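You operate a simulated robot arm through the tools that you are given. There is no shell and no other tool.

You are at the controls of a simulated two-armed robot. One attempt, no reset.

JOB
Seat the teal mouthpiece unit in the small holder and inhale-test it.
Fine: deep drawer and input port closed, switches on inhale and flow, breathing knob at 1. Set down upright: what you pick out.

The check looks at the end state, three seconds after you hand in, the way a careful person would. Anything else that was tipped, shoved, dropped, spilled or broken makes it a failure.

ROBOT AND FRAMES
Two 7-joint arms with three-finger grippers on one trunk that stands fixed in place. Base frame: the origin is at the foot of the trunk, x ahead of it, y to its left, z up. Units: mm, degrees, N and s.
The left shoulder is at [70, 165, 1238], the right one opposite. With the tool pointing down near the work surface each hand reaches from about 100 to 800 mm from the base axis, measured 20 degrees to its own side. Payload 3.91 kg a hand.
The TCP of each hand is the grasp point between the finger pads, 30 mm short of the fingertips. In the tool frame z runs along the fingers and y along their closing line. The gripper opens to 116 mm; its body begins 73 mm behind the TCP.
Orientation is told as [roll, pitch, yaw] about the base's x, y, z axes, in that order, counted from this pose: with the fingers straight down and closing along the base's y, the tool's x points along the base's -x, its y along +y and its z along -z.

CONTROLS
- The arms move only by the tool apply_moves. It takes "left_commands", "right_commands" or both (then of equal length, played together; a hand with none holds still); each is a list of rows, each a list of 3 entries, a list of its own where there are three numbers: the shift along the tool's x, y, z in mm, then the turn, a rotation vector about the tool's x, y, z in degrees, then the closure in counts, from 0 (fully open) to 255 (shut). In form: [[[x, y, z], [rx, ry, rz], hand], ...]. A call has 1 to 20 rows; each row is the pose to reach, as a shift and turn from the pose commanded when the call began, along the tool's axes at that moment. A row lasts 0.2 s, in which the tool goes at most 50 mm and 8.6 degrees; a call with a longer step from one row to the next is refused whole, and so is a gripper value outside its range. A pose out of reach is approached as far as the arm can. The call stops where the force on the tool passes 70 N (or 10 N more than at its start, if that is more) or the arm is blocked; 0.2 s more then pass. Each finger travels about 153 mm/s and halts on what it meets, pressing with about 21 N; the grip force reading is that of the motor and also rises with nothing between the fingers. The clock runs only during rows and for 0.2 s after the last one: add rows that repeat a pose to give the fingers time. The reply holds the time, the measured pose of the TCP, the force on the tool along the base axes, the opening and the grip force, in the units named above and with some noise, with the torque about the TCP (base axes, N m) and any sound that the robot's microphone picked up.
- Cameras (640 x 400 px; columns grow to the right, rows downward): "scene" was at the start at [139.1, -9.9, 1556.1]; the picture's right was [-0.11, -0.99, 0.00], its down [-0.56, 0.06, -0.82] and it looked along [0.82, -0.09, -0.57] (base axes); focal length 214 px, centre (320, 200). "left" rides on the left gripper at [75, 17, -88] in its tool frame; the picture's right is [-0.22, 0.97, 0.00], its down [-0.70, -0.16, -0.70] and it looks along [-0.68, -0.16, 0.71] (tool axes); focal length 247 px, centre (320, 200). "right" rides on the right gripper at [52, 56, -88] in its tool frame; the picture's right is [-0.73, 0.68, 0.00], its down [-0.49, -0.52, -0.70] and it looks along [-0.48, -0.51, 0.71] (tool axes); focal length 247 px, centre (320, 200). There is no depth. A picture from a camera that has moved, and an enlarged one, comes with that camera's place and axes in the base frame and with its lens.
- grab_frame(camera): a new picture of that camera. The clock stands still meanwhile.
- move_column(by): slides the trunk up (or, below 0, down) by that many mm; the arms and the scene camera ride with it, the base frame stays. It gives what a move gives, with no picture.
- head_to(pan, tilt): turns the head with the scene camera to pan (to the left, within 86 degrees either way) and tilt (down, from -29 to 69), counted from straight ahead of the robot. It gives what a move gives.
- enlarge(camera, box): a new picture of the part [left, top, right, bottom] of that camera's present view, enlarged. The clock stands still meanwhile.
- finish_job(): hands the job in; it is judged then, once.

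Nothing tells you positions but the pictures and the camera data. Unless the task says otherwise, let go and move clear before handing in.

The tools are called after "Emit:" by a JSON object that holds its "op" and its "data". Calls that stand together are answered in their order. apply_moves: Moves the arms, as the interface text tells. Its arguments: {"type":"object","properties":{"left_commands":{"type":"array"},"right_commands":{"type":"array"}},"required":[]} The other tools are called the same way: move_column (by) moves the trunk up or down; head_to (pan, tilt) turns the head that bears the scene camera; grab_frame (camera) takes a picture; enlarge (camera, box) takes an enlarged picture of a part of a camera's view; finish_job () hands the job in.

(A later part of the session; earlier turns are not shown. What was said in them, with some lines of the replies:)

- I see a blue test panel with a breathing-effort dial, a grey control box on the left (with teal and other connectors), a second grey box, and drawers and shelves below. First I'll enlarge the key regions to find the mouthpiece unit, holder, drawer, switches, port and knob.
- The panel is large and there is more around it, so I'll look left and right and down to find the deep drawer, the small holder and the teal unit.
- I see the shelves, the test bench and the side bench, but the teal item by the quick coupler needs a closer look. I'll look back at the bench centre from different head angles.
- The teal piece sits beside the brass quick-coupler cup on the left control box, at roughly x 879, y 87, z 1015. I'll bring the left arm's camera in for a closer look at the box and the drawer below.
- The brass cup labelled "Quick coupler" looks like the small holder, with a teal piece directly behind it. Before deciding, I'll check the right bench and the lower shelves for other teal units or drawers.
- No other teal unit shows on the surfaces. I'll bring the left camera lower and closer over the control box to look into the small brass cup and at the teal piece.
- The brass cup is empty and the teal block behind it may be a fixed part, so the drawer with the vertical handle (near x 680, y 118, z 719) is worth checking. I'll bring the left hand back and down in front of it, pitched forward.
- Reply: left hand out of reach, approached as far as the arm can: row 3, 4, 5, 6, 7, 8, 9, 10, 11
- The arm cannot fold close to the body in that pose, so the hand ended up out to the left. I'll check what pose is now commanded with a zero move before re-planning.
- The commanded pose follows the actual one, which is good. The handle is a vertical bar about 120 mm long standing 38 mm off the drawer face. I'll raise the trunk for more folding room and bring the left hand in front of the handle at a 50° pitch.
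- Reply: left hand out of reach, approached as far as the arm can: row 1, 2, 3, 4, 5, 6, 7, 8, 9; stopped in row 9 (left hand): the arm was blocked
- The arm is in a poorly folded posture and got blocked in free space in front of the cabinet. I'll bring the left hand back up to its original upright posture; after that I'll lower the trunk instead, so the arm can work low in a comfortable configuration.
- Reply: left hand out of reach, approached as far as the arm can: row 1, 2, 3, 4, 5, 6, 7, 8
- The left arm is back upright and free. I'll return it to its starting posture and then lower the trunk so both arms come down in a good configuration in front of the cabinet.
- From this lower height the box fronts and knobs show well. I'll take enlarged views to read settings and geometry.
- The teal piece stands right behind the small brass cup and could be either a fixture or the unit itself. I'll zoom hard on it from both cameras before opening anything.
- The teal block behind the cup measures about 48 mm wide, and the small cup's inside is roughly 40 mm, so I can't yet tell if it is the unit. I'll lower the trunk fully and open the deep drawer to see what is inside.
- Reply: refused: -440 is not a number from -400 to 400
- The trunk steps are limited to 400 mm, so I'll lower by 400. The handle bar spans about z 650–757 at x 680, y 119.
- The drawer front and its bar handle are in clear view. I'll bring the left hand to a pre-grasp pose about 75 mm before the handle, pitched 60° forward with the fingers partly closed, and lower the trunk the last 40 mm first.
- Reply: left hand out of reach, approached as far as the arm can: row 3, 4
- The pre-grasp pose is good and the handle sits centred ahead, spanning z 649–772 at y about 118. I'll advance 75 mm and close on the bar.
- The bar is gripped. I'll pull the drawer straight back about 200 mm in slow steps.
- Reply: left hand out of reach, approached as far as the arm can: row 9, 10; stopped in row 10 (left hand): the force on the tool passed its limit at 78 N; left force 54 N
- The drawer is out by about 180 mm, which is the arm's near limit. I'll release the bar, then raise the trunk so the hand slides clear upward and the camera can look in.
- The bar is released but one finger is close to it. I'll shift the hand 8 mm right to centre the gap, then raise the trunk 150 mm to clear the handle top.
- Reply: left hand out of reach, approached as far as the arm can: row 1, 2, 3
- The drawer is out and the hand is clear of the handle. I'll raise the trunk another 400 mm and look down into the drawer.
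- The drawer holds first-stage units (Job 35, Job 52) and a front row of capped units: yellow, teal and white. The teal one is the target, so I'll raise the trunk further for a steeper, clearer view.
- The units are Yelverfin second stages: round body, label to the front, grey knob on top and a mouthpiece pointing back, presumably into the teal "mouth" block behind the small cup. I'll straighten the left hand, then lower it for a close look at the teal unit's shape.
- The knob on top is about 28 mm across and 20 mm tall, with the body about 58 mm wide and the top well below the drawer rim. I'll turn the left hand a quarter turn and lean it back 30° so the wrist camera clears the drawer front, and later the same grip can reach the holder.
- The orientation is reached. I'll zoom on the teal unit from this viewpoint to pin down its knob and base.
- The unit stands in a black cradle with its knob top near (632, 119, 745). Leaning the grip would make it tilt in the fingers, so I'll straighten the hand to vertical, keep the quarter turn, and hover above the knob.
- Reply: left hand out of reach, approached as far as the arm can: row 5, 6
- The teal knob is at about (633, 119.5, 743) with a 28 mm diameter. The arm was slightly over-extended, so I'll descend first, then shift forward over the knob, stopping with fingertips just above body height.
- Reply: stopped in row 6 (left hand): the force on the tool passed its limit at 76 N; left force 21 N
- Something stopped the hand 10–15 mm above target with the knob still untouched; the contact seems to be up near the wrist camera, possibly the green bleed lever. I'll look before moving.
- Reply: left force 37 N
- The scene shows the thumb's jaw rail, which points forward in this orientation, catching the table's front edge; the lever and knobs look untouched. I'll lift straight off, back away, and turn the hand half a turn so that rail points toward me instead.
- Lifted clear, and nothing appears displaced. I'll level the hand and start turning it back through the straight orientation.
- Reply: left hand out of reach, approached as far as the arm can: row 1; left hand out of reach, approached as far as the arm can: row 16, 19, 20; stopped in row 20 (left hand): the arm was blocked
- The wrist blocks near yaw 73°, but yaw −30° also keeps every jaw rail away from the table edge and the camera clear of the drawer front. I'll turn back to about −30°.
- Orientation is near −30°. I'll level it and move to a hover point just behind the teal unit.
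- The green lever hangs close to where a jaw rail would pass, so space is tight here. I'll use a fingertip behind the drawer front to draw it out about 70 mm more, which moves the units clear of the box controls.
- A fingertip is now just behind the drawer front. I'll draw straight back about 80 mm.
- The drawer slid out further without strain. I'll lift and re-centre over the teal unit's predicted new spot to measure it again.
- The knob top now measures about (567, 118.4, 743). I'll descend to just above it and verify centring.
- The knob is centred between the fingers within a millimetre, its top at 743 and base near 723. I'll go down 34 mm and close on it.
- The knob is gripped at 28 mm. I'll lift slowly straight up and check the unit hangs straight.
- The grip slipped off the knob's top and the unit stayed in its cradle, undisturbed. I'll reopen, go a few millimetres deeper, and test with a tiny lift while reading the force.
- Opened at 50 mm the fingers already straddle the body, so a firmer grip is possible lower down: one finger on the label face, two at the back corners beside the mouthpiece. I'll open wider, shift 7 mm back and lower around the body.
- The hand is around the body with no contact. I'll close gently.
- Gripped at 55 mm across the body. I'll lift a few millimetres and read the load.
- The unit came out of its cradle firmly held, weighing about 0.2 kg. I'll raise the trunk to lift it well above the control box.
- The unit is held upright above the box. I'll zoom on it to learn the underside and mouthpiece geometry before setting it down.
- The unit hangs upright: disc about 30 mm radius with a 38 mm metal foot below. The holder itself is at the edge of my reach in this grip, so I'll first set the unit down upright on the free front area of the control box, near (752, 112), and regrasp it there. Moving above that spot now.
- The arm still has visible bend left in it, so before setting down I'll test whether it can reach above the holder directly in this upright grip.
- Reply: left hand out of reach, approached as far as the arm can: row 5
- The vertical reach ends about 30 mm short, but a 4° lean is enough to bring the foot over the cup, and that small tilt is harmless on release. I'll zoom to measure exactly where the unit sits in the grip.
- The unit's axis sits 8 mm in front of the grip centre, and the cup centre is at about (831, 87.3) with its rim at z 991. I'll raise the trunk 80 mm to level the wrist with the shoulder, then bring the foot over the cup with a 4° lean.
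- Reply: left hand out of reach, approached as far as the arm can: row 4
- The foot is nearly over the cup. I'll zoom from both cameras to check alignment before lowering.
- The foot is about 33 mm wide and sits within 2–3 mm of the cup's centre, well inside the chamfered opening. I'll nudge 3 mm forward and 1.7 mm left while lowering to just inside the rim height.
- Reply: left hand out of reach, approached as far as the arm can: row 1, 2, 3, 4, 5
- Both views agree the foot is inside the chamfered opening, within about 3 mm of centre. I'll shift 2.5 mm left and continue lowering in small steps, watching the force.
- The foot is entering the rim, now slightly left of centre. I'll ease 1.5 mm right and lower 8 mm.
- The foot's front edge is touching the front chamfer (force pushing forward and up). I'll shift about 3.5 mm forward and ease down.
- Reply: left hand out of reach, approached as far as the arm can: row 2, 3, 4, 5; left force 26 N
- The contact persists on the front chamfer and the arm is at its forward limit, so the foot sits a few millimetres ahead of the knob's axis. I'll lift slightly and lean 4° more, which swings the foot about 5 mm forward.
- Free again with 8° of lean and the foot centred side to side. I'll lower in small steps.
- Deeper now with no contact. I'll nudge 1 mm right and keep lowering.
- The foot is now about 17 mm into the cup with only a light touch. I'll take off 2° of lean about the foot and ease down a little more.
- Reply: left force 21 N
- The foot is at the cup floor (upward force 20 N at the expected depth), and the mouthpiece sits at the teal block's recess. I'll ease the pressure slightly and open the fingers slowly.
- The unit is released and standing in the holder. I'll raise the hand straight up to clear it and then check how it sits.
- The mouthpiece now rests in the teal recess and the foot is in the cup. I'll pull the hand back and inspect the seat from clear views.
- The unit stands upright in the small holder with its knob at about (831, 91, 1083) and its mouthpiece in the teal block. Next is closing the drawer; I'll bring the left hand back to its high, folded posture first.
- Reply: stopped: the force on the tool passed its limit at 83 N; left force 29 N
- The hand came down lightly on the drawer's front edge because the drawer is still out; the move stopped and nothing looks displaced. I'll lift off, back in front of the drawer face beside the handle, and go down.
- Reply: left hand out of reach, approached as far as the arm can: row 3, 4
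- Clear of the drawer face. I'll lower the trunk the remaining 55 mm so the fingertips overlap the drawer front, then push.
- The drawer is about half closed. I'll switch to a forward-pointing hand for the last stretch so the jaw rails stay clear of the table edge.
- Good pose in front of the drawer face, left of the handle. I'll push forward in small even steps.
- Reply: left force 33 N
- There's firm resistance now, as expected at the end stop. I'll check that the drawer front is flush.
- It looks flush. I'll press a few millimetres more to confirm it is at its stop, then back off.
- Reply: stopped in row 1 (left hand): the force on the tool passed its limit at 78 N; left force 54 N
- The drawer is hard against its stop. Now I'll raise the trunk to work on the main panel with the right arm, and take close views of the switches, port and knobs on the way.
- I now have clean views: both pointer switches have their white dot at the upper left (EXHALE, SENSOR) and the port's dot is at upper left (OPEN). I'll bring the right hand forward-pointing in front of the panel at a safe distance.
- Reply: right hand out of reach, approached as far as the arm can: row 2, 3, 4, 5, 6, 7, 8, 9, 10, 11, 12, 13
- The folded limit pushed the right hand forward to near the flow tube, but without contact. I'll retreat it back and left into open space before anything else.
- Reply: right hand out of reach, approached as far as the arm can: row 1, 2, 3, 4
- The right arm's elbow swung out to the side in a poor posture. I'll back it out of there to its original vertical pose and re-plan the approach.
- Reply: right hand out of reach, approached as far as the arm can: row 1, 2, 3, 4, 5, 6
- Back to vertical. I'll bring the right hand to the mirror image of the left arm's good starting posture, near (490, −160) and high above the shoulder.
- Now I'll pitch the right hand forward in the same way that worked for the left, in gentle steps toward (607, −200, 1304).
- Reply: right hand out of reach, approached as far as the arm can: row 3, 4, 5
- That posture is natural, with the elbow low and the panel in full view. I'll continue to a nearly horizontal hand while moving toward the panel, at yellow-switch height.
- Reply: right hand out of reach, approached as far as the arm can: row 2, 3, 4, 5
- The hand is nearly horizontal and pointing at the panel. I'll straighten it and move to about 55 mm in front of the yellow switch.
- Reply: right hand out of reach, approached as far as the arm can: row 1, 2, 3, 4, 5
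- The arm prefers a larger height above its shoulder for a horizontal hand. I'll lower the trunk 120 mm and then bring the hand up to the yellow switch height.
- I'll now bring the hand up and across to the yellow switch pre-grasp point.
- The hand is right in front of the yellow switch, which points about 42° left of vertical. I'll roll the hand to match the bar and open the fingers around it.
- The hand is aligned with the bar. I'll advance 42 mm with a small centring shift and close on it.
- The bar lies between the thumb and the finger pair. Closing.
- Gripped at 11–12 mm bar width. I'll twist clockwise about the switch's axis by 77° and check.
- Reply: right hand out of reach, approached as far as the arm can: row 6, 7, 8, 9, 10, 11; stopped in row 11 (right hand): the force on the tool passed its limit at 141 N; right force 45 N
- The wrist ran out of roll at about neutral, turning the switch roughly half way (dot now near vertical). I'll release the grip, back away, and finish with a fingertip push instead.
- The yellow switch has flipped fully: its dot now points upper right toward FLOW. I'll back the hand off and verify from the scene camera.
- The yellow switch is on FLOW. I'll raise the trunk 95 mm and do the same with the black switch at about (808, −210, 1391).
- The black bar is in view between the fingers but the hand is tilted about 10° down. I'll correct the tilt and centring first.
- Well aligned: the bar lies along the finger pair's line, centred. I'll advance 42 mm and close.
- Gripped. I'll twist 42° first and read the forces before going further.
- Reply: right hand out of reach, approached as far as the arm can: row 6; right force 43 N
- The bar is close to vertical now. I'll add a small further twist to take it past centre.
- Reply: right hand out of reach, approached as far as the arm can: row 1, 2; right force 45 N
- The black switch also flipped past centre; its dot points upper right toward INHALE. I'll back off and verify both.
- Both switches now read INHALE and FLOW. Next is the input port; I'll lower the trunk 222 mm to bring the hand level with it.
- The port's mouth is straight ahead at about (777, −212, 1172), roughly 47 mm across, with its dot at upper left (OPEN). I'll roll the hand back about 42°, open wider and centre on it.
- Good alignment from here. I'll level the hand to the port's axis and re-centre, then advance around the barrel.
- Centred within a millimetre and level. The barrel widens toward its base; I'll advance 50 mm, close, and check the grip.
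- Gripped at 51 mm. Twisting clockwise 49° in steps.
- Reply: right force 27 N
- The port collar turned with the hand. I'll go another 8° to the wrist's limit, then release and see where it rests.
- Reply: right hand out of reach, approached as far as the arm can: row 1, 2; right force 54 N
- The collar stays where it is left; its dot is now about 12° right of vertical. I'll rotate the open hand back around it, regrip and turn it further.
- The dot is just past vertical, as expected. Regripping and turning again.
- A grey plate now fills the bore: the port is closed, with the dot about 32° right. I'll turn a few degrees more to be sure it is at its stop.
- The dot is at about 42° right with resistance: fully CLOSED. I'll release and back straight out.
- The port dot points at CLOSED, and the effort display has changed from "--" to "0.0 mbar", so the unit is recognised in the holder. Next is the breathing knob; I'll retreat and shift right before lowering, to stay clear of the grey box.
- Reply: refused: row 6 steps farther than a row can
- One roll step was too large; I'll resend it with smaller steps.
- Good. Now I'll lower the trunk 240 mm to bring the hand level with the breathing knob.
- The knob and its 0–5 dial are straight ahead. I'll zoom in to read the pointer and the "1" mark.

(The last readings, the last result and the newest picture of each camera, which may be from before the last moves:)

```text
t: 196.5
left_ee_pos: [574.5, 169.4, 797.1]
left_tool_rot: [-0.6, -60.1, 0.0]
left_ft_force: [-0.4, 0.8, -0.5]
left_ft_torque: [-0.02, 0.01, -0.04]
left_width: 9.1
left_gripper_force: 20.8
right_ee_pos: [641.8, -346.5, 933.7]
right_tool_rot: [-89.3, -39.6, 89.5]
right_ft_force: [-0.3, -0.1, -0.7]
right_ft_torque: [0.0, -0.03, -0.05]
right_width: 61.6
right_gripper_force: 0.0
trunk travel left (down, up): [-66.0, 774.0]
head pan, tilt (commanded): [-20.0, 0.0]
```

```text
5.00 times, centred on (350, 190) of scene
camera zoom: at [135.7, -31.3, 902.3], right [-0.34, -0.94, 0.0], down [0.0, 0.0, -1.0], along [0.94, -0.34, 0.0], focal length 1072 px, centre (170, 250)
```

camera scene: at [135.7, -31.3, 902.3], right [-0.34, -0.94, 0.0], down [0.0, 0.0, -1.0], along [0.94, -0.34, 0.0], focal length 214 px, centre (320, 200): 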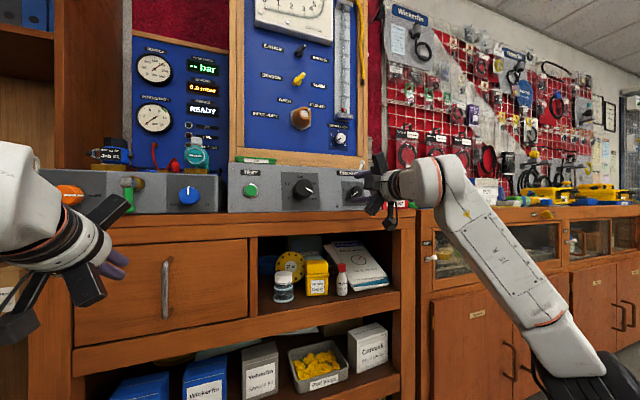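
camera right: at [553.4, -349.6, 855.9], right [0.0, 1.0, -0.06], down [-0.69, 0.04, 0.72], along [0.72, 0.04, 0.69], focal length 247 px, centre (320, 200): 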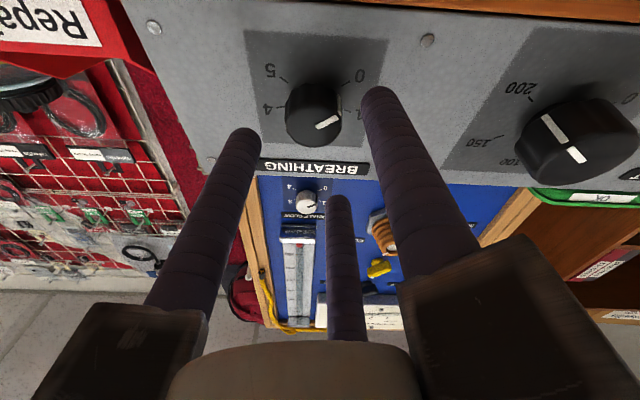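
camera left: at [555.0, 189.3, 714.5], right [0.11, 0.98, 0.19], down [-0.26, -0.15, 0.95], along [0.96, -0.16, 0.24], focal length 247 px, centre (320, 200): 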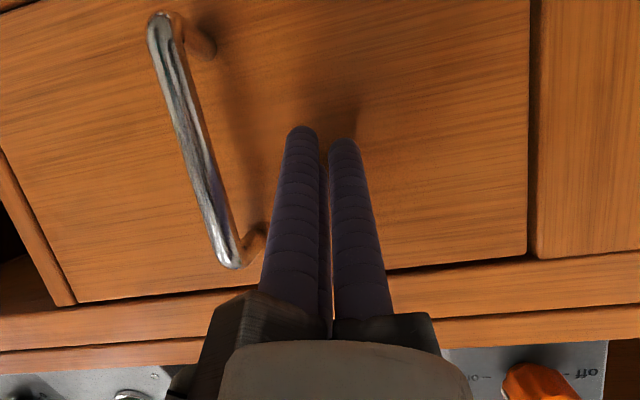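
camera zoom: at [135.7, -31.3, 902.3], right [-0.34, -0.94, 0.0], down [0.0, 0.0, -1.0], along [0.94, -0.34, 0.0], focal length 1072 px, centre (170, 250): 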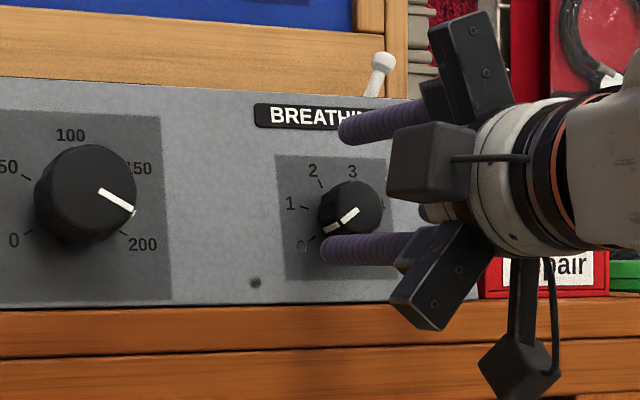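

The dial is symmetric (0 at about −125°, 1 at −75°), so I need a 50° clockwise turn. I'll roll back a little more, centre on the knob, advance and close.

Emit:
{"op": "apply_moves", "data": {"right_commands": [[[2, -0.5, 0], [0, 0, -6], 120], [[4.2, -1.1, 0], [0, 0, -12], 120], [[4.2, -1.1, 12], [0, 0, -12], 120], [[4.2, -1.1, 24], [0, 0, -12], 120], [[4.2, -1.1, 35], [0, 0, -12], 120], [[4.2, -1.1, 35], [0, 0, -12], 120]]}}

Emit:
{"op": "enlarge", "data": {"camera": "right", "box": [220, 50, 420, 220]}}

```text
t: 197.9
left_ee_pos: [573.6, 168.2, 796.9]
left_tool_rot: [-0.6, -60.1, 0.0]
left_ft_force: [0.2, -0.5, -0.2]
left_ft_torque: [0.05, 0.02, 0.03]
left_width: 9.3
left_gripper_force: 21.0
right_ee_pos: [677.3, -349.8, 930.2]
right_tool_rot: [-89.3, -27.7, 89.5]
right_ft_force: [-0.2, 1.1, 0.6]
right_ft_torque: [0.02, 0.0, 0.01]
right_width: 61.2
right_gripper_force: 0.1
trunk travel left (down, up): [-66.0, 774.0]
head pan, tilt (commanded): [-20.0, 0.0]
```

```text
2.35 times, centred on (320, 135) of right
camera zoom: at [588.7, -369.8, 855.8], right [0.0, 0.96, -0.26], down [-0.69, 0.19, 0.7], along [0.72, 0.18, 0.67], focal length 581 px, centre (320, 353)
```

zoom: 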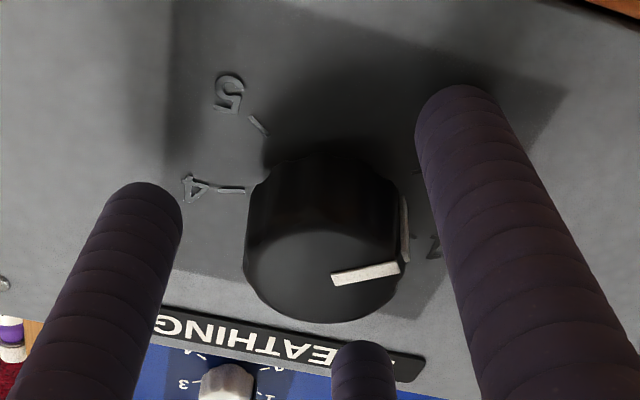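

Centred. Closing on the knob.

Emit:
{"op": "apply_moves", "data": {"right_commands": [[[0, 0, 0], [0, 0, 0], 150], [[0, 0, 0], [0, 0, 0], 170], [[0, 0, 0], [0, 0, 0], 190], [[0, 0, 0], [0, 0, 0], 255], [[0, 0, 0], [0, 0, 0], 255]]}}

Emit:
{"op": "apply_moves", "data": {"right_commands": [[[0, 0, 0], [0, 0, 7], 255], [[0, 0, 0], [0, 0, 14], 255], [[0, 0, 0], [0, 0, 21], 255], [[0, 0, 0], [0, 0, 28], 255], [[0, 0, 0], [0, 0, 35], 255], [[0, 0, 0], [0, 0, 42], 255]]}}

Emit:
{"op": "enlarge", "data": {"camera": "right", "box": [220, 50, 420, 220]}}

```text
t: 199.1
left_ee_pos: [574.2, 167.9, 797.0]
left_tool_rot: [-0.5, -60.1, -0.2]
left_ft_force: [-0.2, -0.2, -0.5]
left_ft_torque: [0.02, 0.0, -0.01]
left_width: 9.5
left_gripper_force: 21.0
right_ee_pos: [678.7, -348.3, 927.1]
right_tool_rot: [-89.0, -27.8, 89.5]
right_ft_force: [-22.8, 8.4, -33.7]
right_ft_torque: [0.09, 1.01, 0.31]
right_width: 36.6
right_gripper_force: 45.4
trunk travel left (down, up): [-66.0, 774.0]
head pan, tilt (commanded): [-20.0, 0.0]
```

```text
t: 200.5
left_ee_pos: [575.9, 169.0, 796.4]
left_tool_rot: [-0.5, -60.0, 0.0]
left_ft_force: [-0.2, -0.2, 0.2]
left_ft_torque: [0.04, -0.01, 0.0]
left_width: 9.4
left_gripper_force: 21.2
right_ee_pos: [679.6, -350.5, 926.8]
right_tool_rot: [-87.5, -69.9, 87.5]
right_ft_force: [-5.3, 6.2, -31.4]
right_ft_torque: [-0.13, 1.01, -0.44]
right_width: 37.3
right_gripper_force: 45.1
trunk travel left (down, up): [-66.0, 774.0]
head pan, tilt (commanded): [-20.0, 0.0]
```

```text
2.35 times, centred on (320, 135) of right
camera zoom: at [590.9, -315.1, 858.9], right [0.01, 0.89, 0.45], down [-0.69, -0.32, 0.65], along [0.72, -0.32, 0.61], focal length 581 px, centre (320, 353)
```

zoom: 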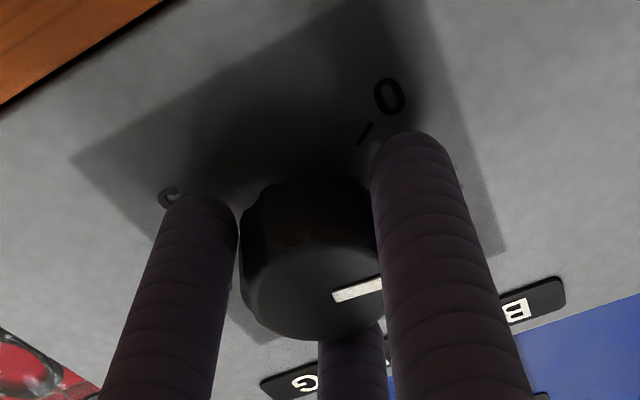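

The knob followed. I'll add the last 8°, release, and read the dial.

Emit:
{"op": "apply_moves", "data": {"right_commands": [[[0, 0, 0], [0, 0, 4], 255], [[0, 0, 0], [0, 0, 8], 255], [[0, 0, 0], [0, 0, 8], 255]]}}

Emit:
{"op": "apply_moves", "data": {"right_commands": [[[0, 0, 0], [0, 0, 0], 190], [[0, 0, 0], [0, 0, 0], 150], [[0, 0, 0], [0, 0, 0], 120], [[0, 0, 0], [0, 0, 0], 110], [[0, 0, -15], [0, 0, 0], 110], [[0, 0, -30], [0, 0, 0], 110], [[0, 0, -36], [0, 0, 0], 110]]}}

Emit:
{"op": "enlarge", "data": {"camera": "right", "box": [210, 30, 430, 200]}}

Emit:
{"op": "enlarge", "data": {"camera": "scene", "box": [300, 150, 400, 230]}}

```text
t: 201.3
left_ee_pos: [574.8, 168.3, 796.0]
left_tool_rot: [-0.5, -59.9, -0.2]
left_ft_force: [0.1, 0.3, -0.6]
left_ft_torque: [0.02, -0.01, -0.02]
left_width: 9.3
left_gripper_force: 21.0
right_ee_pos: [680.5, -351.0, 926.8]
right_tool_rot: [-86.0, -77.8, 86.0]
right_ft_force: [-1.8, 3.2, -29.0]
right_ft_torque: [-0.09, 0.38, -0.35]
right_width: 36.7
right_gripper_force: 45.6
trunk travel left (down, up): [-66.0, 774.0]
head pan, tilt (commanded): [-20.0, 0.0]
```

```text
t: 202.9
left_ee_pos: [573.5, 169.2, 797.1]
left_tool_rot: [-0.5, -60.1, 0.0]
left_ft_force: [0.0, -0.2, -0.3]
left_ft_torque: [-0.01, 0.0, -0.01]
left_width: 9.0
left_gripper_force: 20.8
right_ee_pos: [641.1, -350.4, 930.0]
right_tool_rot: [-87.7, -77.7, 87.6]
right_ft_force: [0.3, 0.3, 1.0]
right_ft_torque: [0.02, -0.01, -0.02]
right_width: 66.1
right_gripper_force: 0.1
trunk travel left (down, up): [-66.0, 774.0]
head pan, tilt (commanded): [-20.0, 0.0]
```

```text
2.35 times, centred on (320, 115) of right
camera zoom: at [552.0, -305.6, 867.3], right [0.01, 0.82, 0.57], down [-0.7, -0.41, 0.59], along [0.72, -0.4, 0.57], focal length 581 px, centre (320, 400)
```

zoom: 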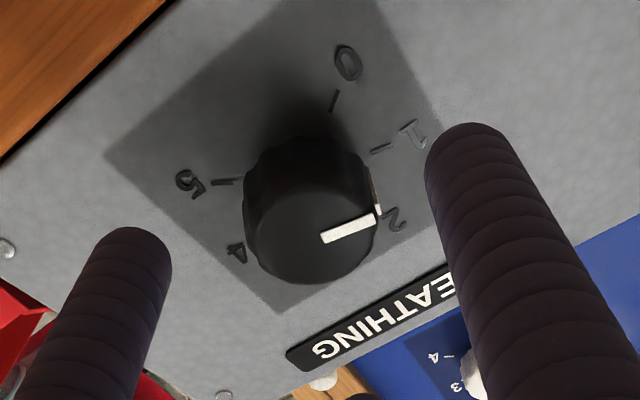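

```text
5.00 times, centred on (350, 190) of scene
camera zoom: at [135.7, -31.3, 902.3], right [-0.34, -0.94, 0.0], down [0.0, 0.0, -1.0], along [0.94, -0.34, 0.0], focal length 1072 px, centre (170, 250)
```

zoom: 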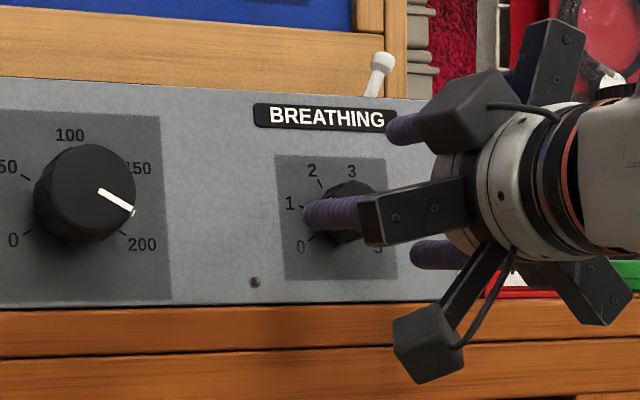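

The pointer looks close to 1 but I need an unobstructed view. I'll move the right hand aside.

Emit:
{"op": "apply_moves", "data": {"right_commands": [[[8, -30, -5], [0, 0, 0], 110], [[17, -65, -10], [0, 0, 0], 110], [[25, -100, -15], [0, 0, 0], 110], [[34, -135, -20], [0, 0, 0], 110]]}}

Emit:
{"op": "grab_frame", "data": {"camera": "scene"}}

Emit:
{"op": "enlarge", "data": {"camera": "scene", "box": [300, 150, 400, 230]}}

Emit:
{"op": "enlarge", "data": {"camera": "scene", "box": [340, 170, 380, 210]}}

```text
t: 203.9
left_ee_pos: [574.3, 169.4, 796.7]
left_tool_rot: [-0.6, -60.1, 0.0]
left_ft_force: [0.0, 0.4, 0.6]
left_ft_torque: [0.02, 0.01, -0.01]
left_width: 9.4
left_gripper_force: 21.0
right_ee_pos: [620.1, -489.6, 926.9]
right_tool_rot: [-87.7, -77.6, 87.6]
right_ft_force: [0.2, 0.0, 0.3]
right_ft_torque: [-0.02, 0.0, -0.06]
right_width: 66.2
right_gripper_force: 0.1
trunk travel left (down, up): [-66.0, 774.0]
head pan, tilt (commanded): [-20.0, 0.0]
```

```text
taken
camera scene: at [135.7, -31.3, 902.3], right [-0.34, -0.94, 0.0], down [0.0, 0.0, -1.0], along [0.94, -0.34, 0.0], focal length 214 px, centre (320, 200)
```

scene: 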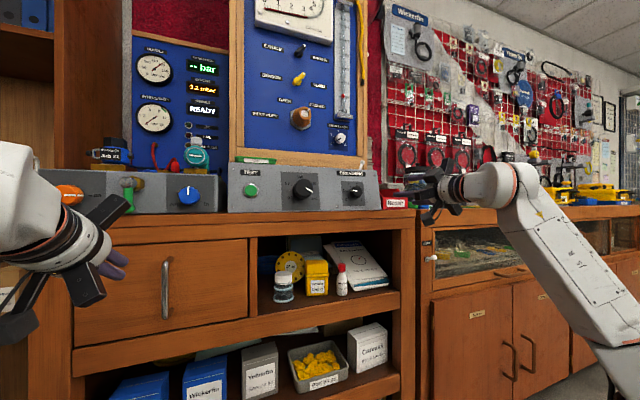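

```text
5.00 times, centred on (350, 190) of scene
camera zoom: at [135.7, -31.3, 902.3], right [-0.34, -0.94, 0.0], down [0.0, 0.0, -1.0], along [0.94, -0.34, 0.0], focal length 1072 px, centre (170, 250)
```

zoom: 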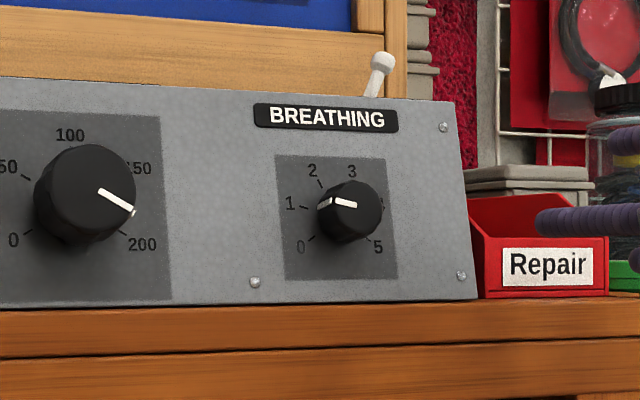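

```text
10.00 times, centred on (360, 190) of scene
camera zoom: at [135.7, -31.3, 902.3], right [-0.34, -0.94, 0.0], down [0.0, 0.0, -1.0], along [0.94, -0.34, 0.0], focal length 2145 px, centre (-80, 300)
```

zoom: 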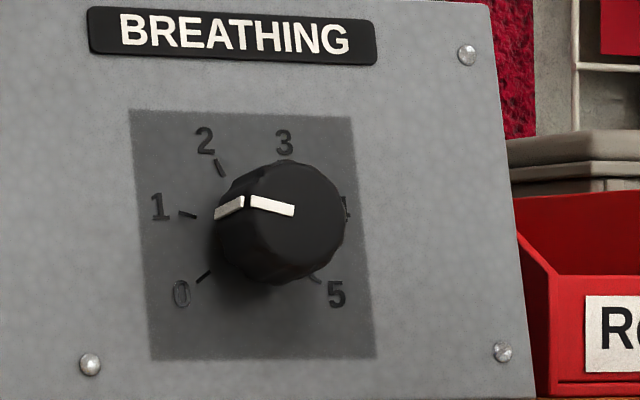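

The pointer is near the 1 tick. I'll zoom further to judge the exact angle.

Emit:
{"op": "enlarge", "data": {"camera": "scene", "box": [348, 178, 368, 198]}}

Emit:
{"op": "head_to", "data": {"pan": -30, "tilt": 5}}

Emit:
{"op": "grab_frame", "data": {"camera": "scene"}}

Emit:
{"op": "grab_frame", "data": {"camera": "right"}}

```text
16.00 times, centred on (358, 188) of scene
camera zoom: at [135.7, -31.3, 902.3], right [-0.34, -0.94, 0.0], down [0.0, 0.0, -1.0], along [0.94, -0.34, 0.0], focal length 3432 px, centre (-288, 392)
```

zoom: 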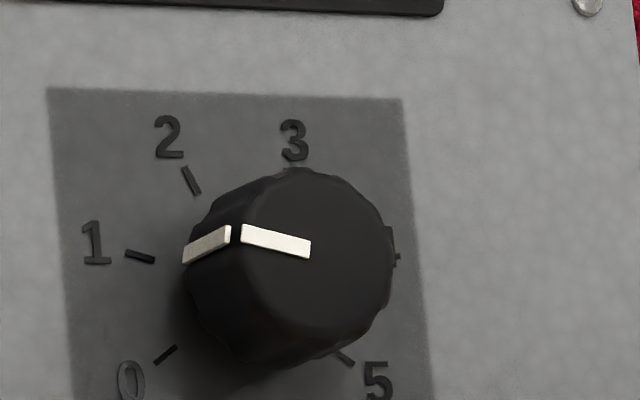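

```text
t: 204.7
left_ee_pos: [572.6, 168.1, 797.5]
left_tool_rot: [-0.6, -60.0, -0.1]
left_ft_force: [0.0, -0.7, -1.2]
left_ft_torque: [0.03, -0.01, 0.01]
left_width: 9.4
left_gripper_force: 20.6
right_ee_pos: [620.8, -489.9, 926.6]
right_tool_rot: [-87.8, -77.6, 87.6]
right_ft_force: [0.2, 0.4, -1.0]
right_ft_torque: [0.0, -0.01, 0.02]
right_width: 65.9
right_gripper_force: 0.1
trunk travel left (down, up): [-66.0, 774.0]
head pan, tilt (commanded): [-30.0, 5.0]
```

```text
taken
camera scene: at [130.7, -46.5, 894.4], right [-0.5, -0.87, 0.0], down [-0.08, 0.04, -1.0], along [0.86, -0.5, -0.09], focal length 214 px, centre (320, 200)
```

scene: 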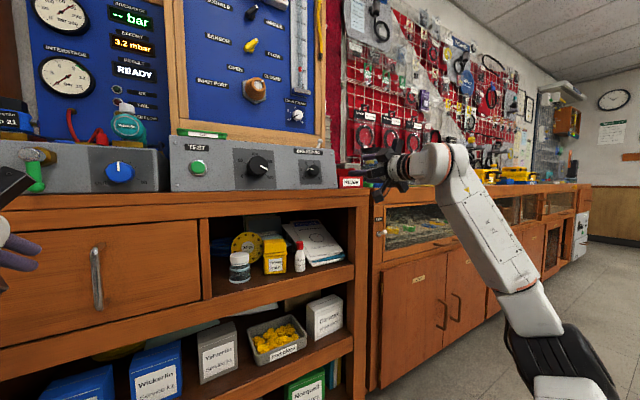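

```text
taken
camera right: at [532.0, -445.0, 863.9], right [0.01, 0.82, 0.57], down [-0.7, -0.41, 0.59], along [0.72, -0.4, 0.57], focal length 247 px, centre (320, 200)
```

right: 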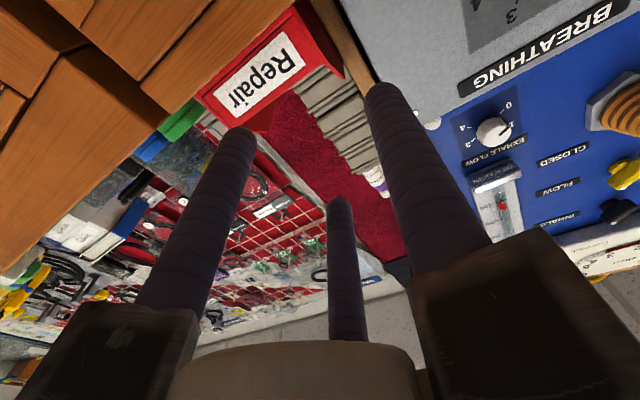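

The pointer direction matches the 1 tick within a degree. The effort display is now live; I'll read all the indicators.

Emit:
{"op": "enlarge", "data": {"camera": "scene", "box": [20, 0, 180, 120]}}

Emit:
{"op": "enlarge", "data": {"camera": "scene", "box": [170, 0, 340, 120]}}

Emit:
{"op": "enlarge", "data": {"camera": "scene", "box": [0, 80, 340, 200]}}

```text
3.33 times, centred on (100, 60) of scene
camera zoom: at [130.7, -46.5, 894.4], right [-0.5, -0.87, 0.0], down [-0.08, 0.04, -1.0], along [0.86, -0.5, -0.09], focal length 715 px, centre (1053, 667)
```

zoom: 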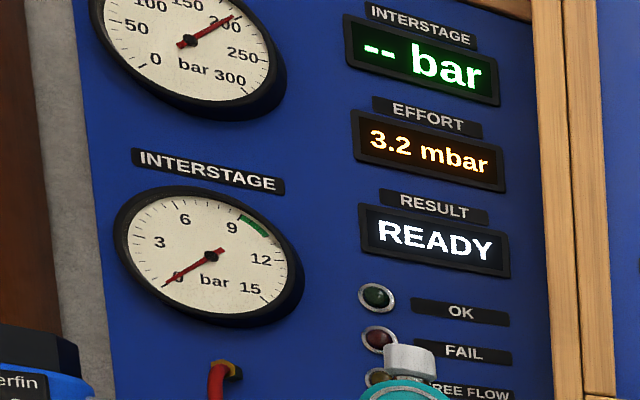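

```text
3.33 times, centred on (255, 60) of scene
camera zoom: at [130.7, -46.5, 894.4], right [-0.5, -0.87, 0.0], down [-0.08, 0.04, -1.0], along [0.86, -0.5, -0.09], focal length 715 px, centre (537, 667)
```

zoom: 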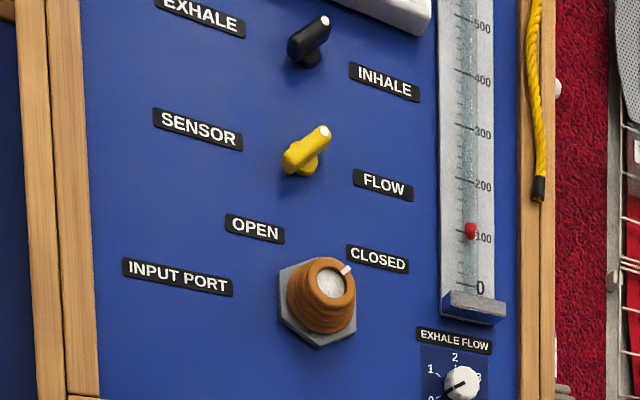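

```text
1.88 times, centred on (170, 140) of scene
camera zoom: at [130.7, -46.5, 894.4], right [-0.5, -0.87, 0.0], down [-0.08, 0.04, -1.0], along [0.86, -0.5, -0.09], focal length 404 px, centre (602, 313)
```

zoom: 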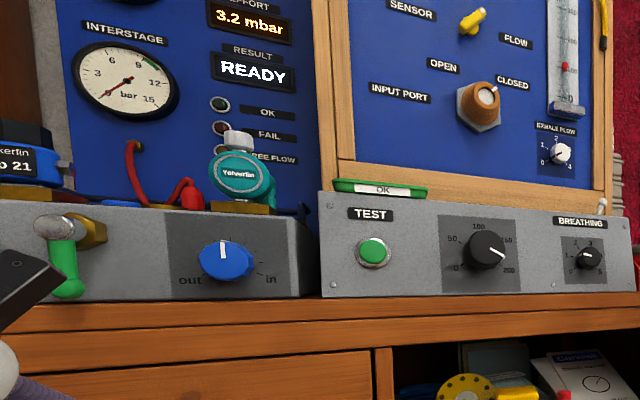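

All settings read correctly and the flow meter responds, so the unit is live. Now for the TEST button near (702, −52, 929): I'll close the right hand's fingers and carry it across at a safe distance in front of the knobs.

Emit:
{"op": "apply_moves", "data": {"right_commands": [[[-9.6, 41.2, 0], [0, 0, 0], 150], [[-19.1, 82.4, 0], [0, 0, 0], 200], [[-28.7, 123.6, 0], [0, 0, 0], 255], [[-38.2, 164.8, 0], [0, 0, 0], 255], [[-47.8, 206, 0], [0, 0, 0], 255], [[-57.4, 247.2, 0], [0, 0, 0], 255], [[-66.9, 288.4, 0], [0, 0, 0], 255], [[-76.5, 329.6, 0], [0, 0, 0], 255], [[-86, 370.8, 0], [0, 0, 0], 255], [[-95.6, 412, 4], [0, 0, 0], 255], [[-95.6, 412, 4], [0, 0, 0], 255]]}}

Emit:
{"op": "grab_frame", "data": {"camera": "right"}}

Emit:
{"op": "head_to", "data": {"pan": -5, "tilt": 5}}

Emit:
{"op": "grab_frame", "data": {"camera": "scene"}}

```text
t: 207.1
left_ee_pos: [573.1, 167.9, 796.8]
left_tool_rot: [-0.6, -60.0, 0.0]
left_ft_force: [-0.3, -0.5, 0.4]
left_ft_torque: [-0.02, 0.03, 0.01]
left_width: 9.0
left_gripper_force: 21.1
right_ee_pos: [624.6, -65.5, 931.9]
right_tool_rot: [-87.6, -77.6, 87.6]
right_ft_force: [-0.4, 0.0, 1.2]
right_ft_torque: [0.0, -0.01, -0.04]
right_width: 9.3
right_gripper_force: 21.2
trunk travel left (down, up): [-66.0, 774.0]
head pan, tilt (commanded): [-30.0, 5.0]
```

```text
taken
camera right: at [536.2, -21.7, 868.0], right [0.01, 0.82, 0.57], down [-0.7, -0.41, 0.59], along [0.72, -0.4, 0.57], focal length 247 px, centre (320, 200)
```

right: 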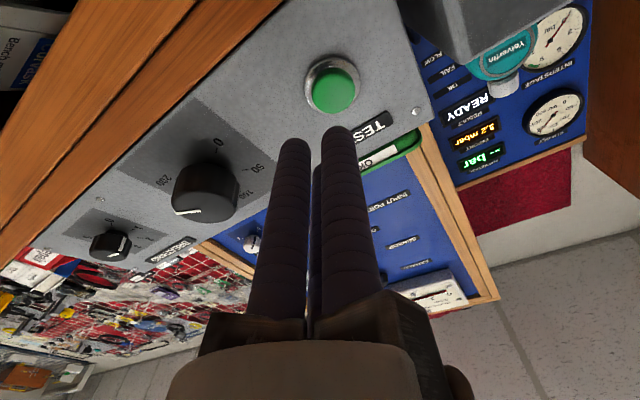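

```text
t: 207.9
left_ee_pos: [573.8, 169.2, 797.2]
left_tool_rot: [-0.7, -60.0, 0.0]
left_ft_force: [0.1, 0.8, -0.1]
left_ft_torque: [-0.01, 0.01, 0.0]
left_width: 9.2
left_gripper_force: 21.1
right_ee_pos: [624.0, -66.1, 932.2]
right_tool_rot: [-87.7, -77.6, 87.6]
right_ft_force: [-0.1, 0.0, 0.6]
right_ft_torque: [0.03, 0.01, 0.02]
right_width: 9.3
right_gripper_force: 21.4
trunk travel left (down, up): [-66.0, 774.0]
head pan, tilt (commanded): [-5.0, 5.0]
```

```text
taken
camera scene: at [142.6, -8.6, 894.4], right [-0.09, -1.0, 0.0], down [-0.09, 0.01, -1.0], along [0.99, -0.09, -0.09], focal length 214 px, centre (320, 200)
```

scene: 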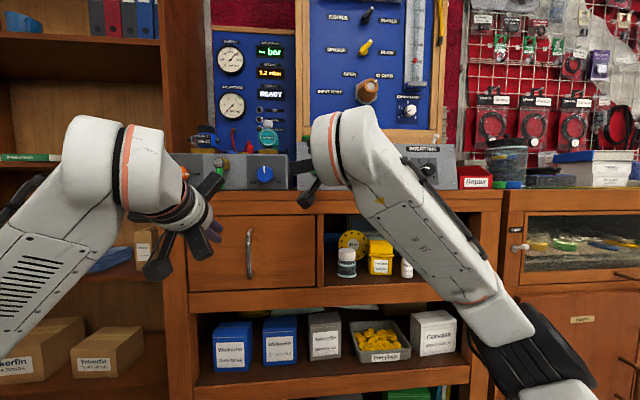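

The thumb tip is nearly lined up with the green button. I'll correct by about 5 mm down and move in close.

Emit:
{"op": "apply_moves", "data": {"right_commands": [[[2.2, 0.9, 14], [0, 0, 0], 255], [[4.4, 1.7, 28], [0, 0, 0], 255], [[4.4, 1.7, 38], [0, 0, 0], 255], [[4.4, 1.7, 38], [0, 0, 0], 255]]}}

Emit:
{"op": "enlarge", "data": {"camera": "right", "box": [240, 40, 420, 200]}}

```text
t: 208.9
left_ee_pos: [573.1, 168.1, 796.7]
left_tool_rot: [-0.6, -60.1, 0.0]
left_ft_force: [-0.3, 0.4, 0.4]
left_ft_torque: [-0.01, 0.03, 0.0]
left_width: 9.4
left_gripper_force: 21.2
right_ee_pos: [663.1, -65.6, 928.4]
right_tool_rot: [-87.6, -77.7, 87.6]
right_ft_force: [0.1, 0.3, 0.2]
right_ft_torque: [0.0, -0.01, -0.02]
right_width: 9.3
right_gripper_force: 21.5
trunk travel left (down, up): [-66.0, 774.0]
head pan, tilt (commanded): [-5.0, 5.0]
```

```text
2.50 times, centred on (330, 120) of right
camera zoom: at [575.0, -21.2, 863.6], right [0.01, 0.82, 0.57], down [-0.7, -0.41, 0.59], along [0.72, -0.4, 0.57], focal length 617 px, centre (295, 400)
```

zoom: 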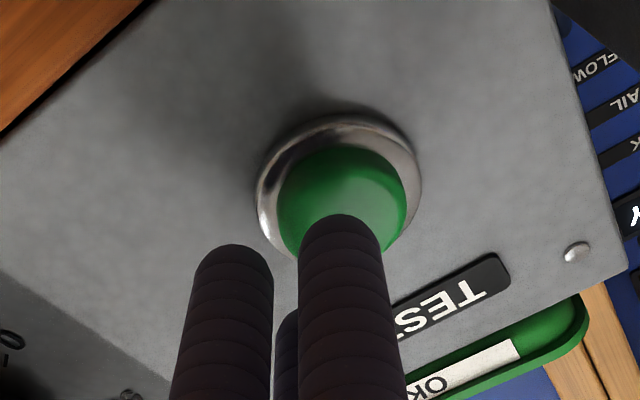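

The thumb is centred on the button, about 12 mm away. I'll press in gently.

Emit:
{"op": "apply_moves", "data": {"right_commands": [[[0, 0, 6], [0, 0, 0], 255], [[0, 0, 11], [0, 0, 0], 255], [[0, 0, 14], [0, 0, 0], 255], [[0, 0, 17], [0, 0, 0], 255]]}}

Emit:
{"op": "enlarge", "data": {"camera": "right", "box": [240, 40, 420, 200]}}

Emit:
{"op": "enlarge", "data": {"camera": "scene", "box": [205, 30, 305, 150]}}

```text
t: 209.9
left_ee_pos: [573.7, 169.4, 798.0]
left_tool_rot: [-0.6, -60.2, 0.0]
left_ft_force: [-0.4, -0.7, -0.4]
left_ft_torque: [-0.01, 0.0, -0.02]
left_width: 9.1
left_gripper_force: 20.6
right_ee_pos: [679.8, -65.3, 927.7]
right_tool_rot: [-88.3, -77.6, 88.3]
right_ft_force: [-8.1, -0.1, -1.0]
right_ft_torque: [0.02, 0.04, 0.11]
right_width: 9.3
right_gripper_force: 20.8
trunk travel left (down, up): [-66.0, 774.0]
head pan, tilt (commanded): [-5.0, 5.0]
heard: click
```

```text
2.50 times, centred on (330, 120) of right
camera zoom: at [590.9, -20.8, 864.4], right [0.0, 0.82, 0.57], down [-0.7, -0.41, 0.59], along [0.72, -0.4, 0.57], focal length 617 px, centre (295, 400)
```

zoom: 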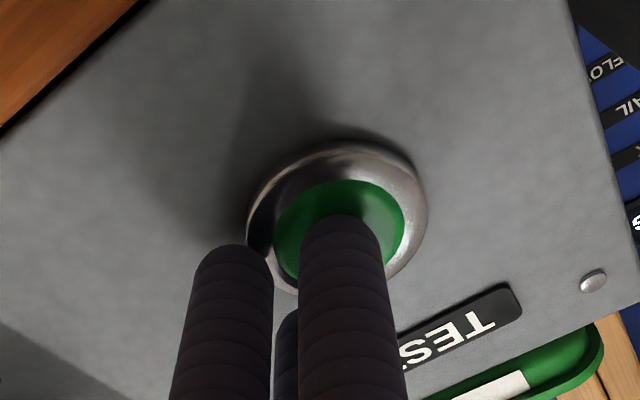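

```text
3.33 times, centred on (255, 90) of scene
camera zoom: at [141.8, -8.5, 894.5], right [-0.09, -1.0, 0.0], down [-0.09, 0.01, -1.0], along [0.99, -0.09, -0.09], focal length 715 px, centre (537, 567)
```

zoom: 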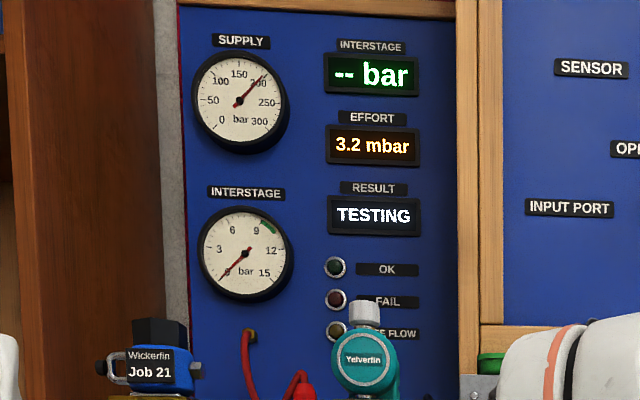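

A click, and the display reads TESTING. I'll release the button, back off, and wait for the result.

Emit:
{"op": "apply_moves", "data": {"right_commands": [[[0, 0, -8], [0, 0, 0], 255], [[0, 0, -25], [0, 0, 0], 255], [[0, 0, -50], [0, 0, 0], 255], [[0, 0, -50], [0, 0, 0], 255], [[0, 0, -50], [0, 0, 0], 255], [[0, 0, -50], [0, 0, 0], 255]]}}

Emit:
{"op": "enlarge", "data": {"camera": "scene", "box": [205, 30, 305, 150]}}

Emit:
{"op": "apply_moves", "data": {"right_commands": [[[0, 0, 0], [0, 0, 0], 255], [[0, 0, 0], [0, 0, 0], 255], [[0, 0, 0], [0, 0, 0], 255], [[0, 0, 0], [0, 0, 0], 255], [[0, 0, 0], [0, 0, 0], 255], [[0, 0, 0], [0, 0, 0], 255], [[0, 0, 0], [0, 0, 0], 255], [[0, 0, 0], [0, 0, 0], 255], [[0, 0, 0], [0, 0, 0], 255], [[0, 0, 0], [0, 0, 0], 255]]}}

Emit:
{"op": "enlarge", "data": {"camera": "scene", "box": [205, 30, 305, 150]}}

```text
t: 211.3
left_ee_pos: [574.0, 169.9, 797.0]
left_tool_rot: [-0.6, -60.1, 0.1]
left_ft_force: [-0.1, -0.3, 1.0]
left_ft_torque: [0.0, -0.03, 0.01]
left_width: 9.2
left_gripper_force: 20.9
right_ee_pos: [631.2, -65.5, 926.9]
right_tool_rot: [-87.6, -77.7, 87.7]
right_ft_force: [0.5, -0.2, -0.8]
right_ft_torque: [-0.04, -0.01, 0.0]
right_width: 9.3
right_gripper_force: 21.2
trunk travel left (down, up): [-66.0, 774.0]
head pan, tilt (commanded): [-5.0, 5.0]
```

```text
3.33 times, centred on (255, 90) of scene
camera zoom: at [142.6, -8.5, 894.4], right [-0.09, -1.0, 0.0], down [-0.09, 0.01, -1.0], along [0.99, -0.09, -0.09], focal length 715 px, centre (537, 567)
```

zoom: 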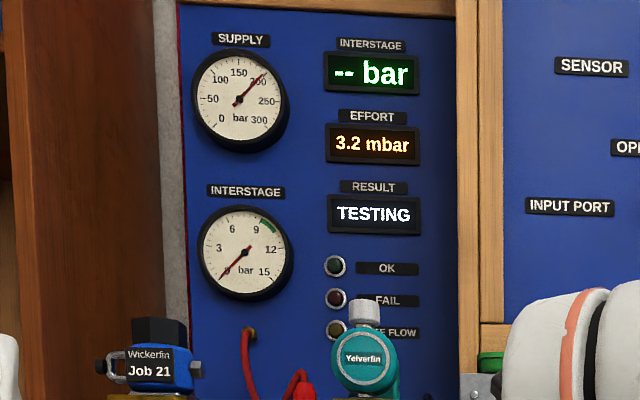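

```text
t: 213.5
left_ee_pos: [574.3, 170.4, 797.3]
left_tool_rot: [-0.7, -60.1, 0.0]
left_ft_force: [-0.5, -0.3, -0.6]
left_ft_torque: [0.02, 0.03, -0.01]
left_width: 9.1
left_gripper_force: 21.0
right_ee_pos: [631.5, -65.8, 927.8]
right_tool_rot: [-87.8, -77.6, 87.6]
right_ft_force: [-0.3, 0.7, 0.4]
right_ft_torque: [0.0, 0.01, -0.02]
right_width: 9.5
right_gripper_force: 20.8
trunk travel left (down, up): [-66.0, 774.0]
head pan, tilt (commanded): [-5.0, 5.0]
```

```text
3.33 times, centred on (255, 90) of scene
camera zoom: at [142.6, -8.5, 894.4], right [-0.09, -1.0, 0.0], down [-0.09, 0.01, -1.0], along [0.99, -0.09, -0.09], focal length 715 px, centre (537, 567)
```

zoom: 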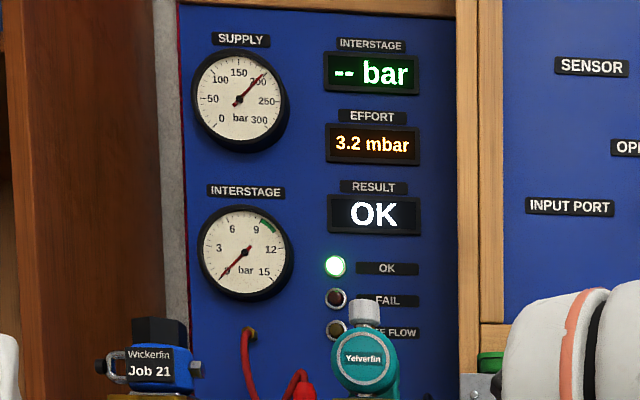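

RESULT is OK with the green lamp lit. I'll check how upright the seated unit and its surroundings look before moving the arms clear.

Emit:
{"op": "enlarge", "data": {"camera": "scene", "box": [240, 110, 300, 170]}}

Emit:
{"op": "enlarge", "data": {"camera": "scene", "box": [180, 110, 300, 200]}}

Emit:
{"op": "grab_frame", "data": {"camera": "right"}}

```text
6.67 times, centred on (270, 140) of scene
camera zoom: at [142.6, -8.5, 894.4], right [-0.09, -1.0, 0.0], down [-0.09, 0.01, -1.0], along [0.99, -0.09, -0.09], focal length 1430 px, centre (653, 600)
```

zoom: 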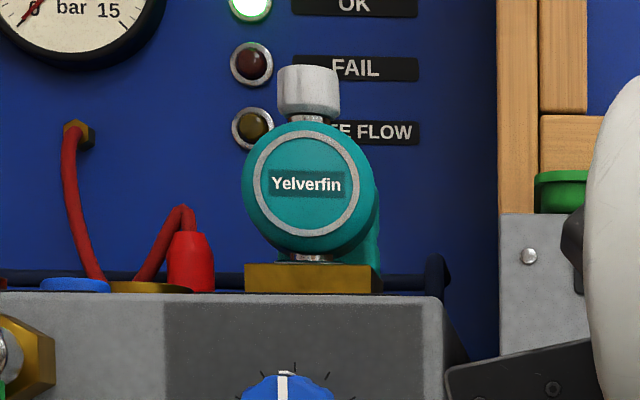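

```text
4.44 times, centred on (240, 155) of scene
camera zoom: at [142.6, -8.5, 894.4], right [-0.09, -1.0, 0.0], down [-0.09, 0.01, -1.0], along [0.99, -0.09, -0.09], focal length 953 px, centre (676, 400)
```

zoom: 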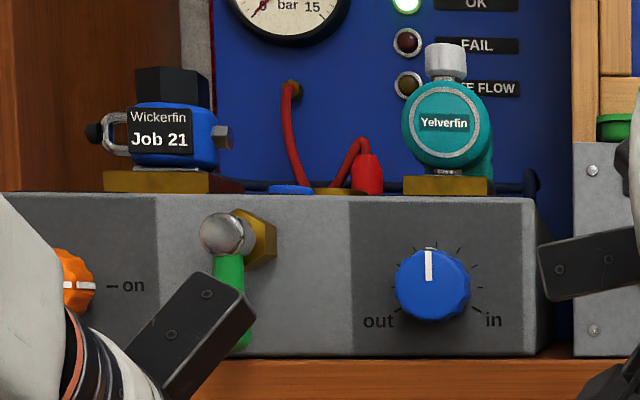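

```text
taken
camera right: at [542.0, -21.1, 864.0], right [0.01, 0.82, 0.57], down [-0.7, -0.41, 0.59], along [0.72, -0.4, 0.57], focal length 247 px, centre (320, 200)
```

right: 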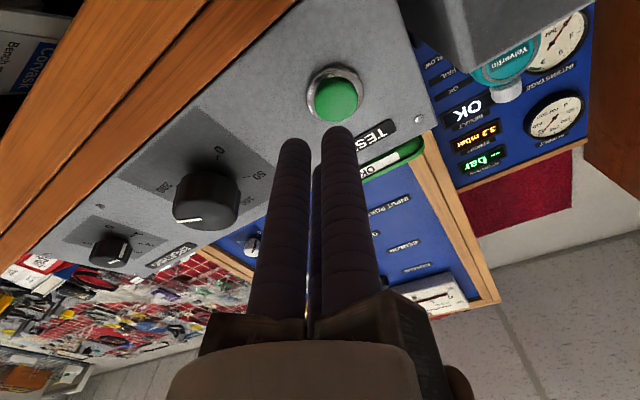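

The unit sits flush and upright in the holder, and the controls around it are unchanged. I'll move both hands clear and take a last overall look.

Emit:
{"op": "apply_moves", "data": {"left_commands": [[[-4, 0, -9], [0, 0, 0], 255], [[-8, 0, -18], [0, 0, 0], 255], [[-12, 0, -27], [0, 0, 0], 255], [[-16, 0, -36], [0, 0, 0], 255], [[-19.6, 0, -46], [0, 0, 0], 255]], "right_commands": [[[-3, -42, -5], [0, 0, 0], 255], [[-6, -84, -10], [0, 0, 0], 255], [[-9, -126, -10], [0, 0, 0], 255], [[-12, -168, -10], [0, 0, 0], 255], [[-15.7, -208, -10], [0, 0, 0], 255]]}}

Emit:
{"op": "move_column", "data": {"by": 400}}

Emit:
{"op": "head_to", "data": {"pan": -5, "tilt": 28}}

Emit:
{"op": "grab_frame", "data": {"camera": "scene"}}

Emit:
{"op": "enlarge", "data": {"camera": "scene", "box": [190, 60, 460, 230]}}

Emit:
{"op": "enlarge", "data": {"camera": "scene", "box": [190, 200, 460, 370]}}

```text
t: 214.7
left_ee_pos: [543.2, 170.1, 837.8]
left_tool_rot: [-0.6, -60.1, 0.0]
left_ft_force: [0.2, 0.4, 0.2]
left_ft_torque: [0.02, -0.03, 0.0]
left_width: 9.3
left_gripper_force: 21.1
right_ee_pos: [620.2, -266.4, 988.1]
right_tool_rot: [-87.5, -77.6, 87.6]
right_ft_force: [-0.5, 0.2, 0.4]
right_ft_torque: [0.02, 0.02, 0.01]
right_width: 9.3
right_gripper_force: 21.2
trunk travel left (down, up): [-66.0, 774.0]
head pan, tilt (commanded): [-5.0, 5.0]
```

```text
t: 218.6
left_ee_pos: [544.3, 169.9, 1236.7]
left_tool_rot: [-0.6, -60.1, 0.0]
left_ft_force: [0.4, 0.0, 0.6]
left_ft_torque: [0.0, 0.03, 0.0]
left_width: 9.3
left_gripper_force: 21.0
right_ee_pos: [620.4, -265.9, 1387.8]
right_tool_rot: [-87.5, -77.6, 87.7]
right_ft_force: [0.7, 0.6, -1.0]
right_ft_torque: [-0.01, -0.01, -0.04]
right_width: 9.1
right_gripper_force: 21.3
trunk travel left (down, up): [-466.0, 374.0]
head pan, tilt (commanded): [-5.0, 5.0]
```

```text
t: 219.4
left_ee_pos: [543.9, 169.9, 1236.2]
left_tool_rot: [-0.6, -60.1, 0.0]
left_ft_force: [0.6, -0.7, -0.2]
left_ft_torque: [0.02, 0.0, -0.02]
left_width: 9.1
left_gripper_force: 20.5
right_ee_pos: [621.6, -265.5, 1388.4]
right_tool_rot: [-87.7, -77.6, 87.6]
right_ft_force: [-0.2, 0.4, -0.8]
right_ft_torque: [-0.03, 0.04, -0.06]
right_width: 9.4
right_gripper_force: 20.9
trunk travel left (down, up): [-466.0, 374.0]
head pan, tilt (commanded): [-5.0, 28.0]
```

```text
taken
camera scene: at [142.1, -8.5, 1257.2], right [-0.09, -1.0, 0.0], down [-0.47, 0.04, -0.88], along [0.88, -0.08, -0.47], focal length 214 px, centre (320, 200)
```

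scene: 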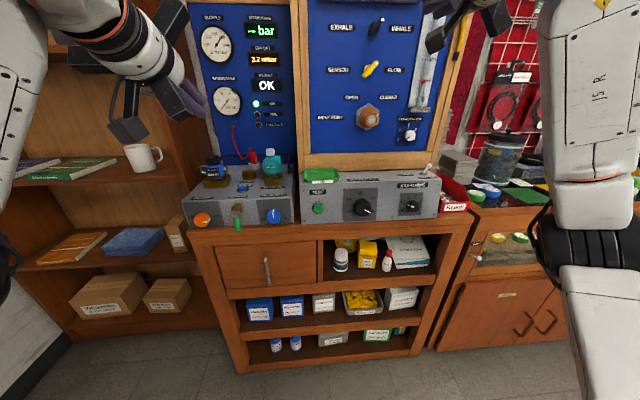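

```text
2.35 times, centred on (325, 145) of scene
camera zoom: at [142.1, -8.5, 1257.2], right [-0.09, -1.0, 0.0], down [-0.47, 0.04, -0.88], along [0.88, -0.08, -0.47], focal length 505 px, centre (308, 329)
```

zoom: 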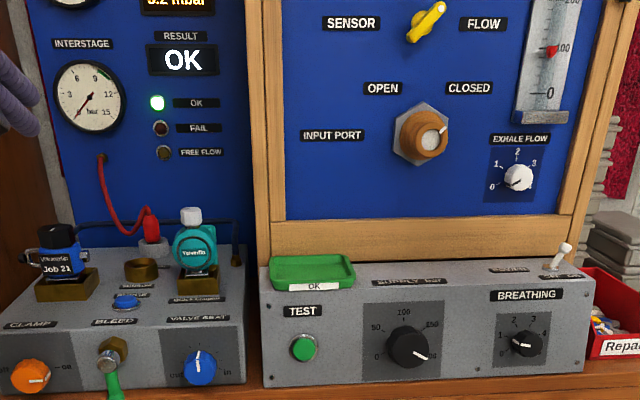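

```text
2.35 times, centred on (325, 285) of scene
camera zoom: at [142.1, -8.5, 1257.2], right [-0.09, -1.0, 0.0], down [-0.47, 0.04, -0.88], along [0.88, -0.08, -0.47], focal length 505 px, centre (308, 0)
```

zoom: 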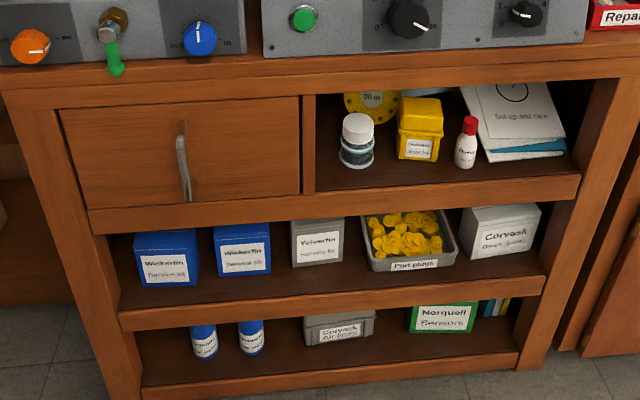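

Everything checks out: the teal unit is upright in the small holder and the test result is OK. The drawer is flush, the port reads CLOSED, the switches are on INHALE and FLOW, and the breathing knob is at 1. Both hands are clear, so I'm handing in.

Emit:
{"op": "finish_job", "data": {}}

```text
The job is handed in.
```

The teal mouthpiece unit is seated upright in the small holder. Its inhale test read OK, with the green lamp lit and effort at 3.2 mbar. The job is handed in, and I haven't seen the verdict.

- **Drawer:** I pushed the deep drawer back to its hard stop and it looks flush.
- **Input port:** It is turned to CLOSED, and a plate now fills the bore.
- **Switches:** They are on INHALE and FLOW.
- **Breathing knob:** It is at 1, lined up with the tick.

These contacts along the way could count against the job:

- **Table edge:** The left hand pressed on the table's front edge with about 76 N before stopping.
- **Drawer front:** The left hand came down on the open drawer's top edge with about 83 N.
- **Yellow switch:** Turning it peaked at about 141 N sideways when the wrist ran out of travel, though it flipped and sits normally.
- **Unit's top knob:** My first grip slipped off it while the unit was still in its drawer cradle, and the unit stayed put.

I saw nothing tipped, moved or damaged in the last overall look. I could not check the other units inside the drawer after closing it; they were upright when last seen.
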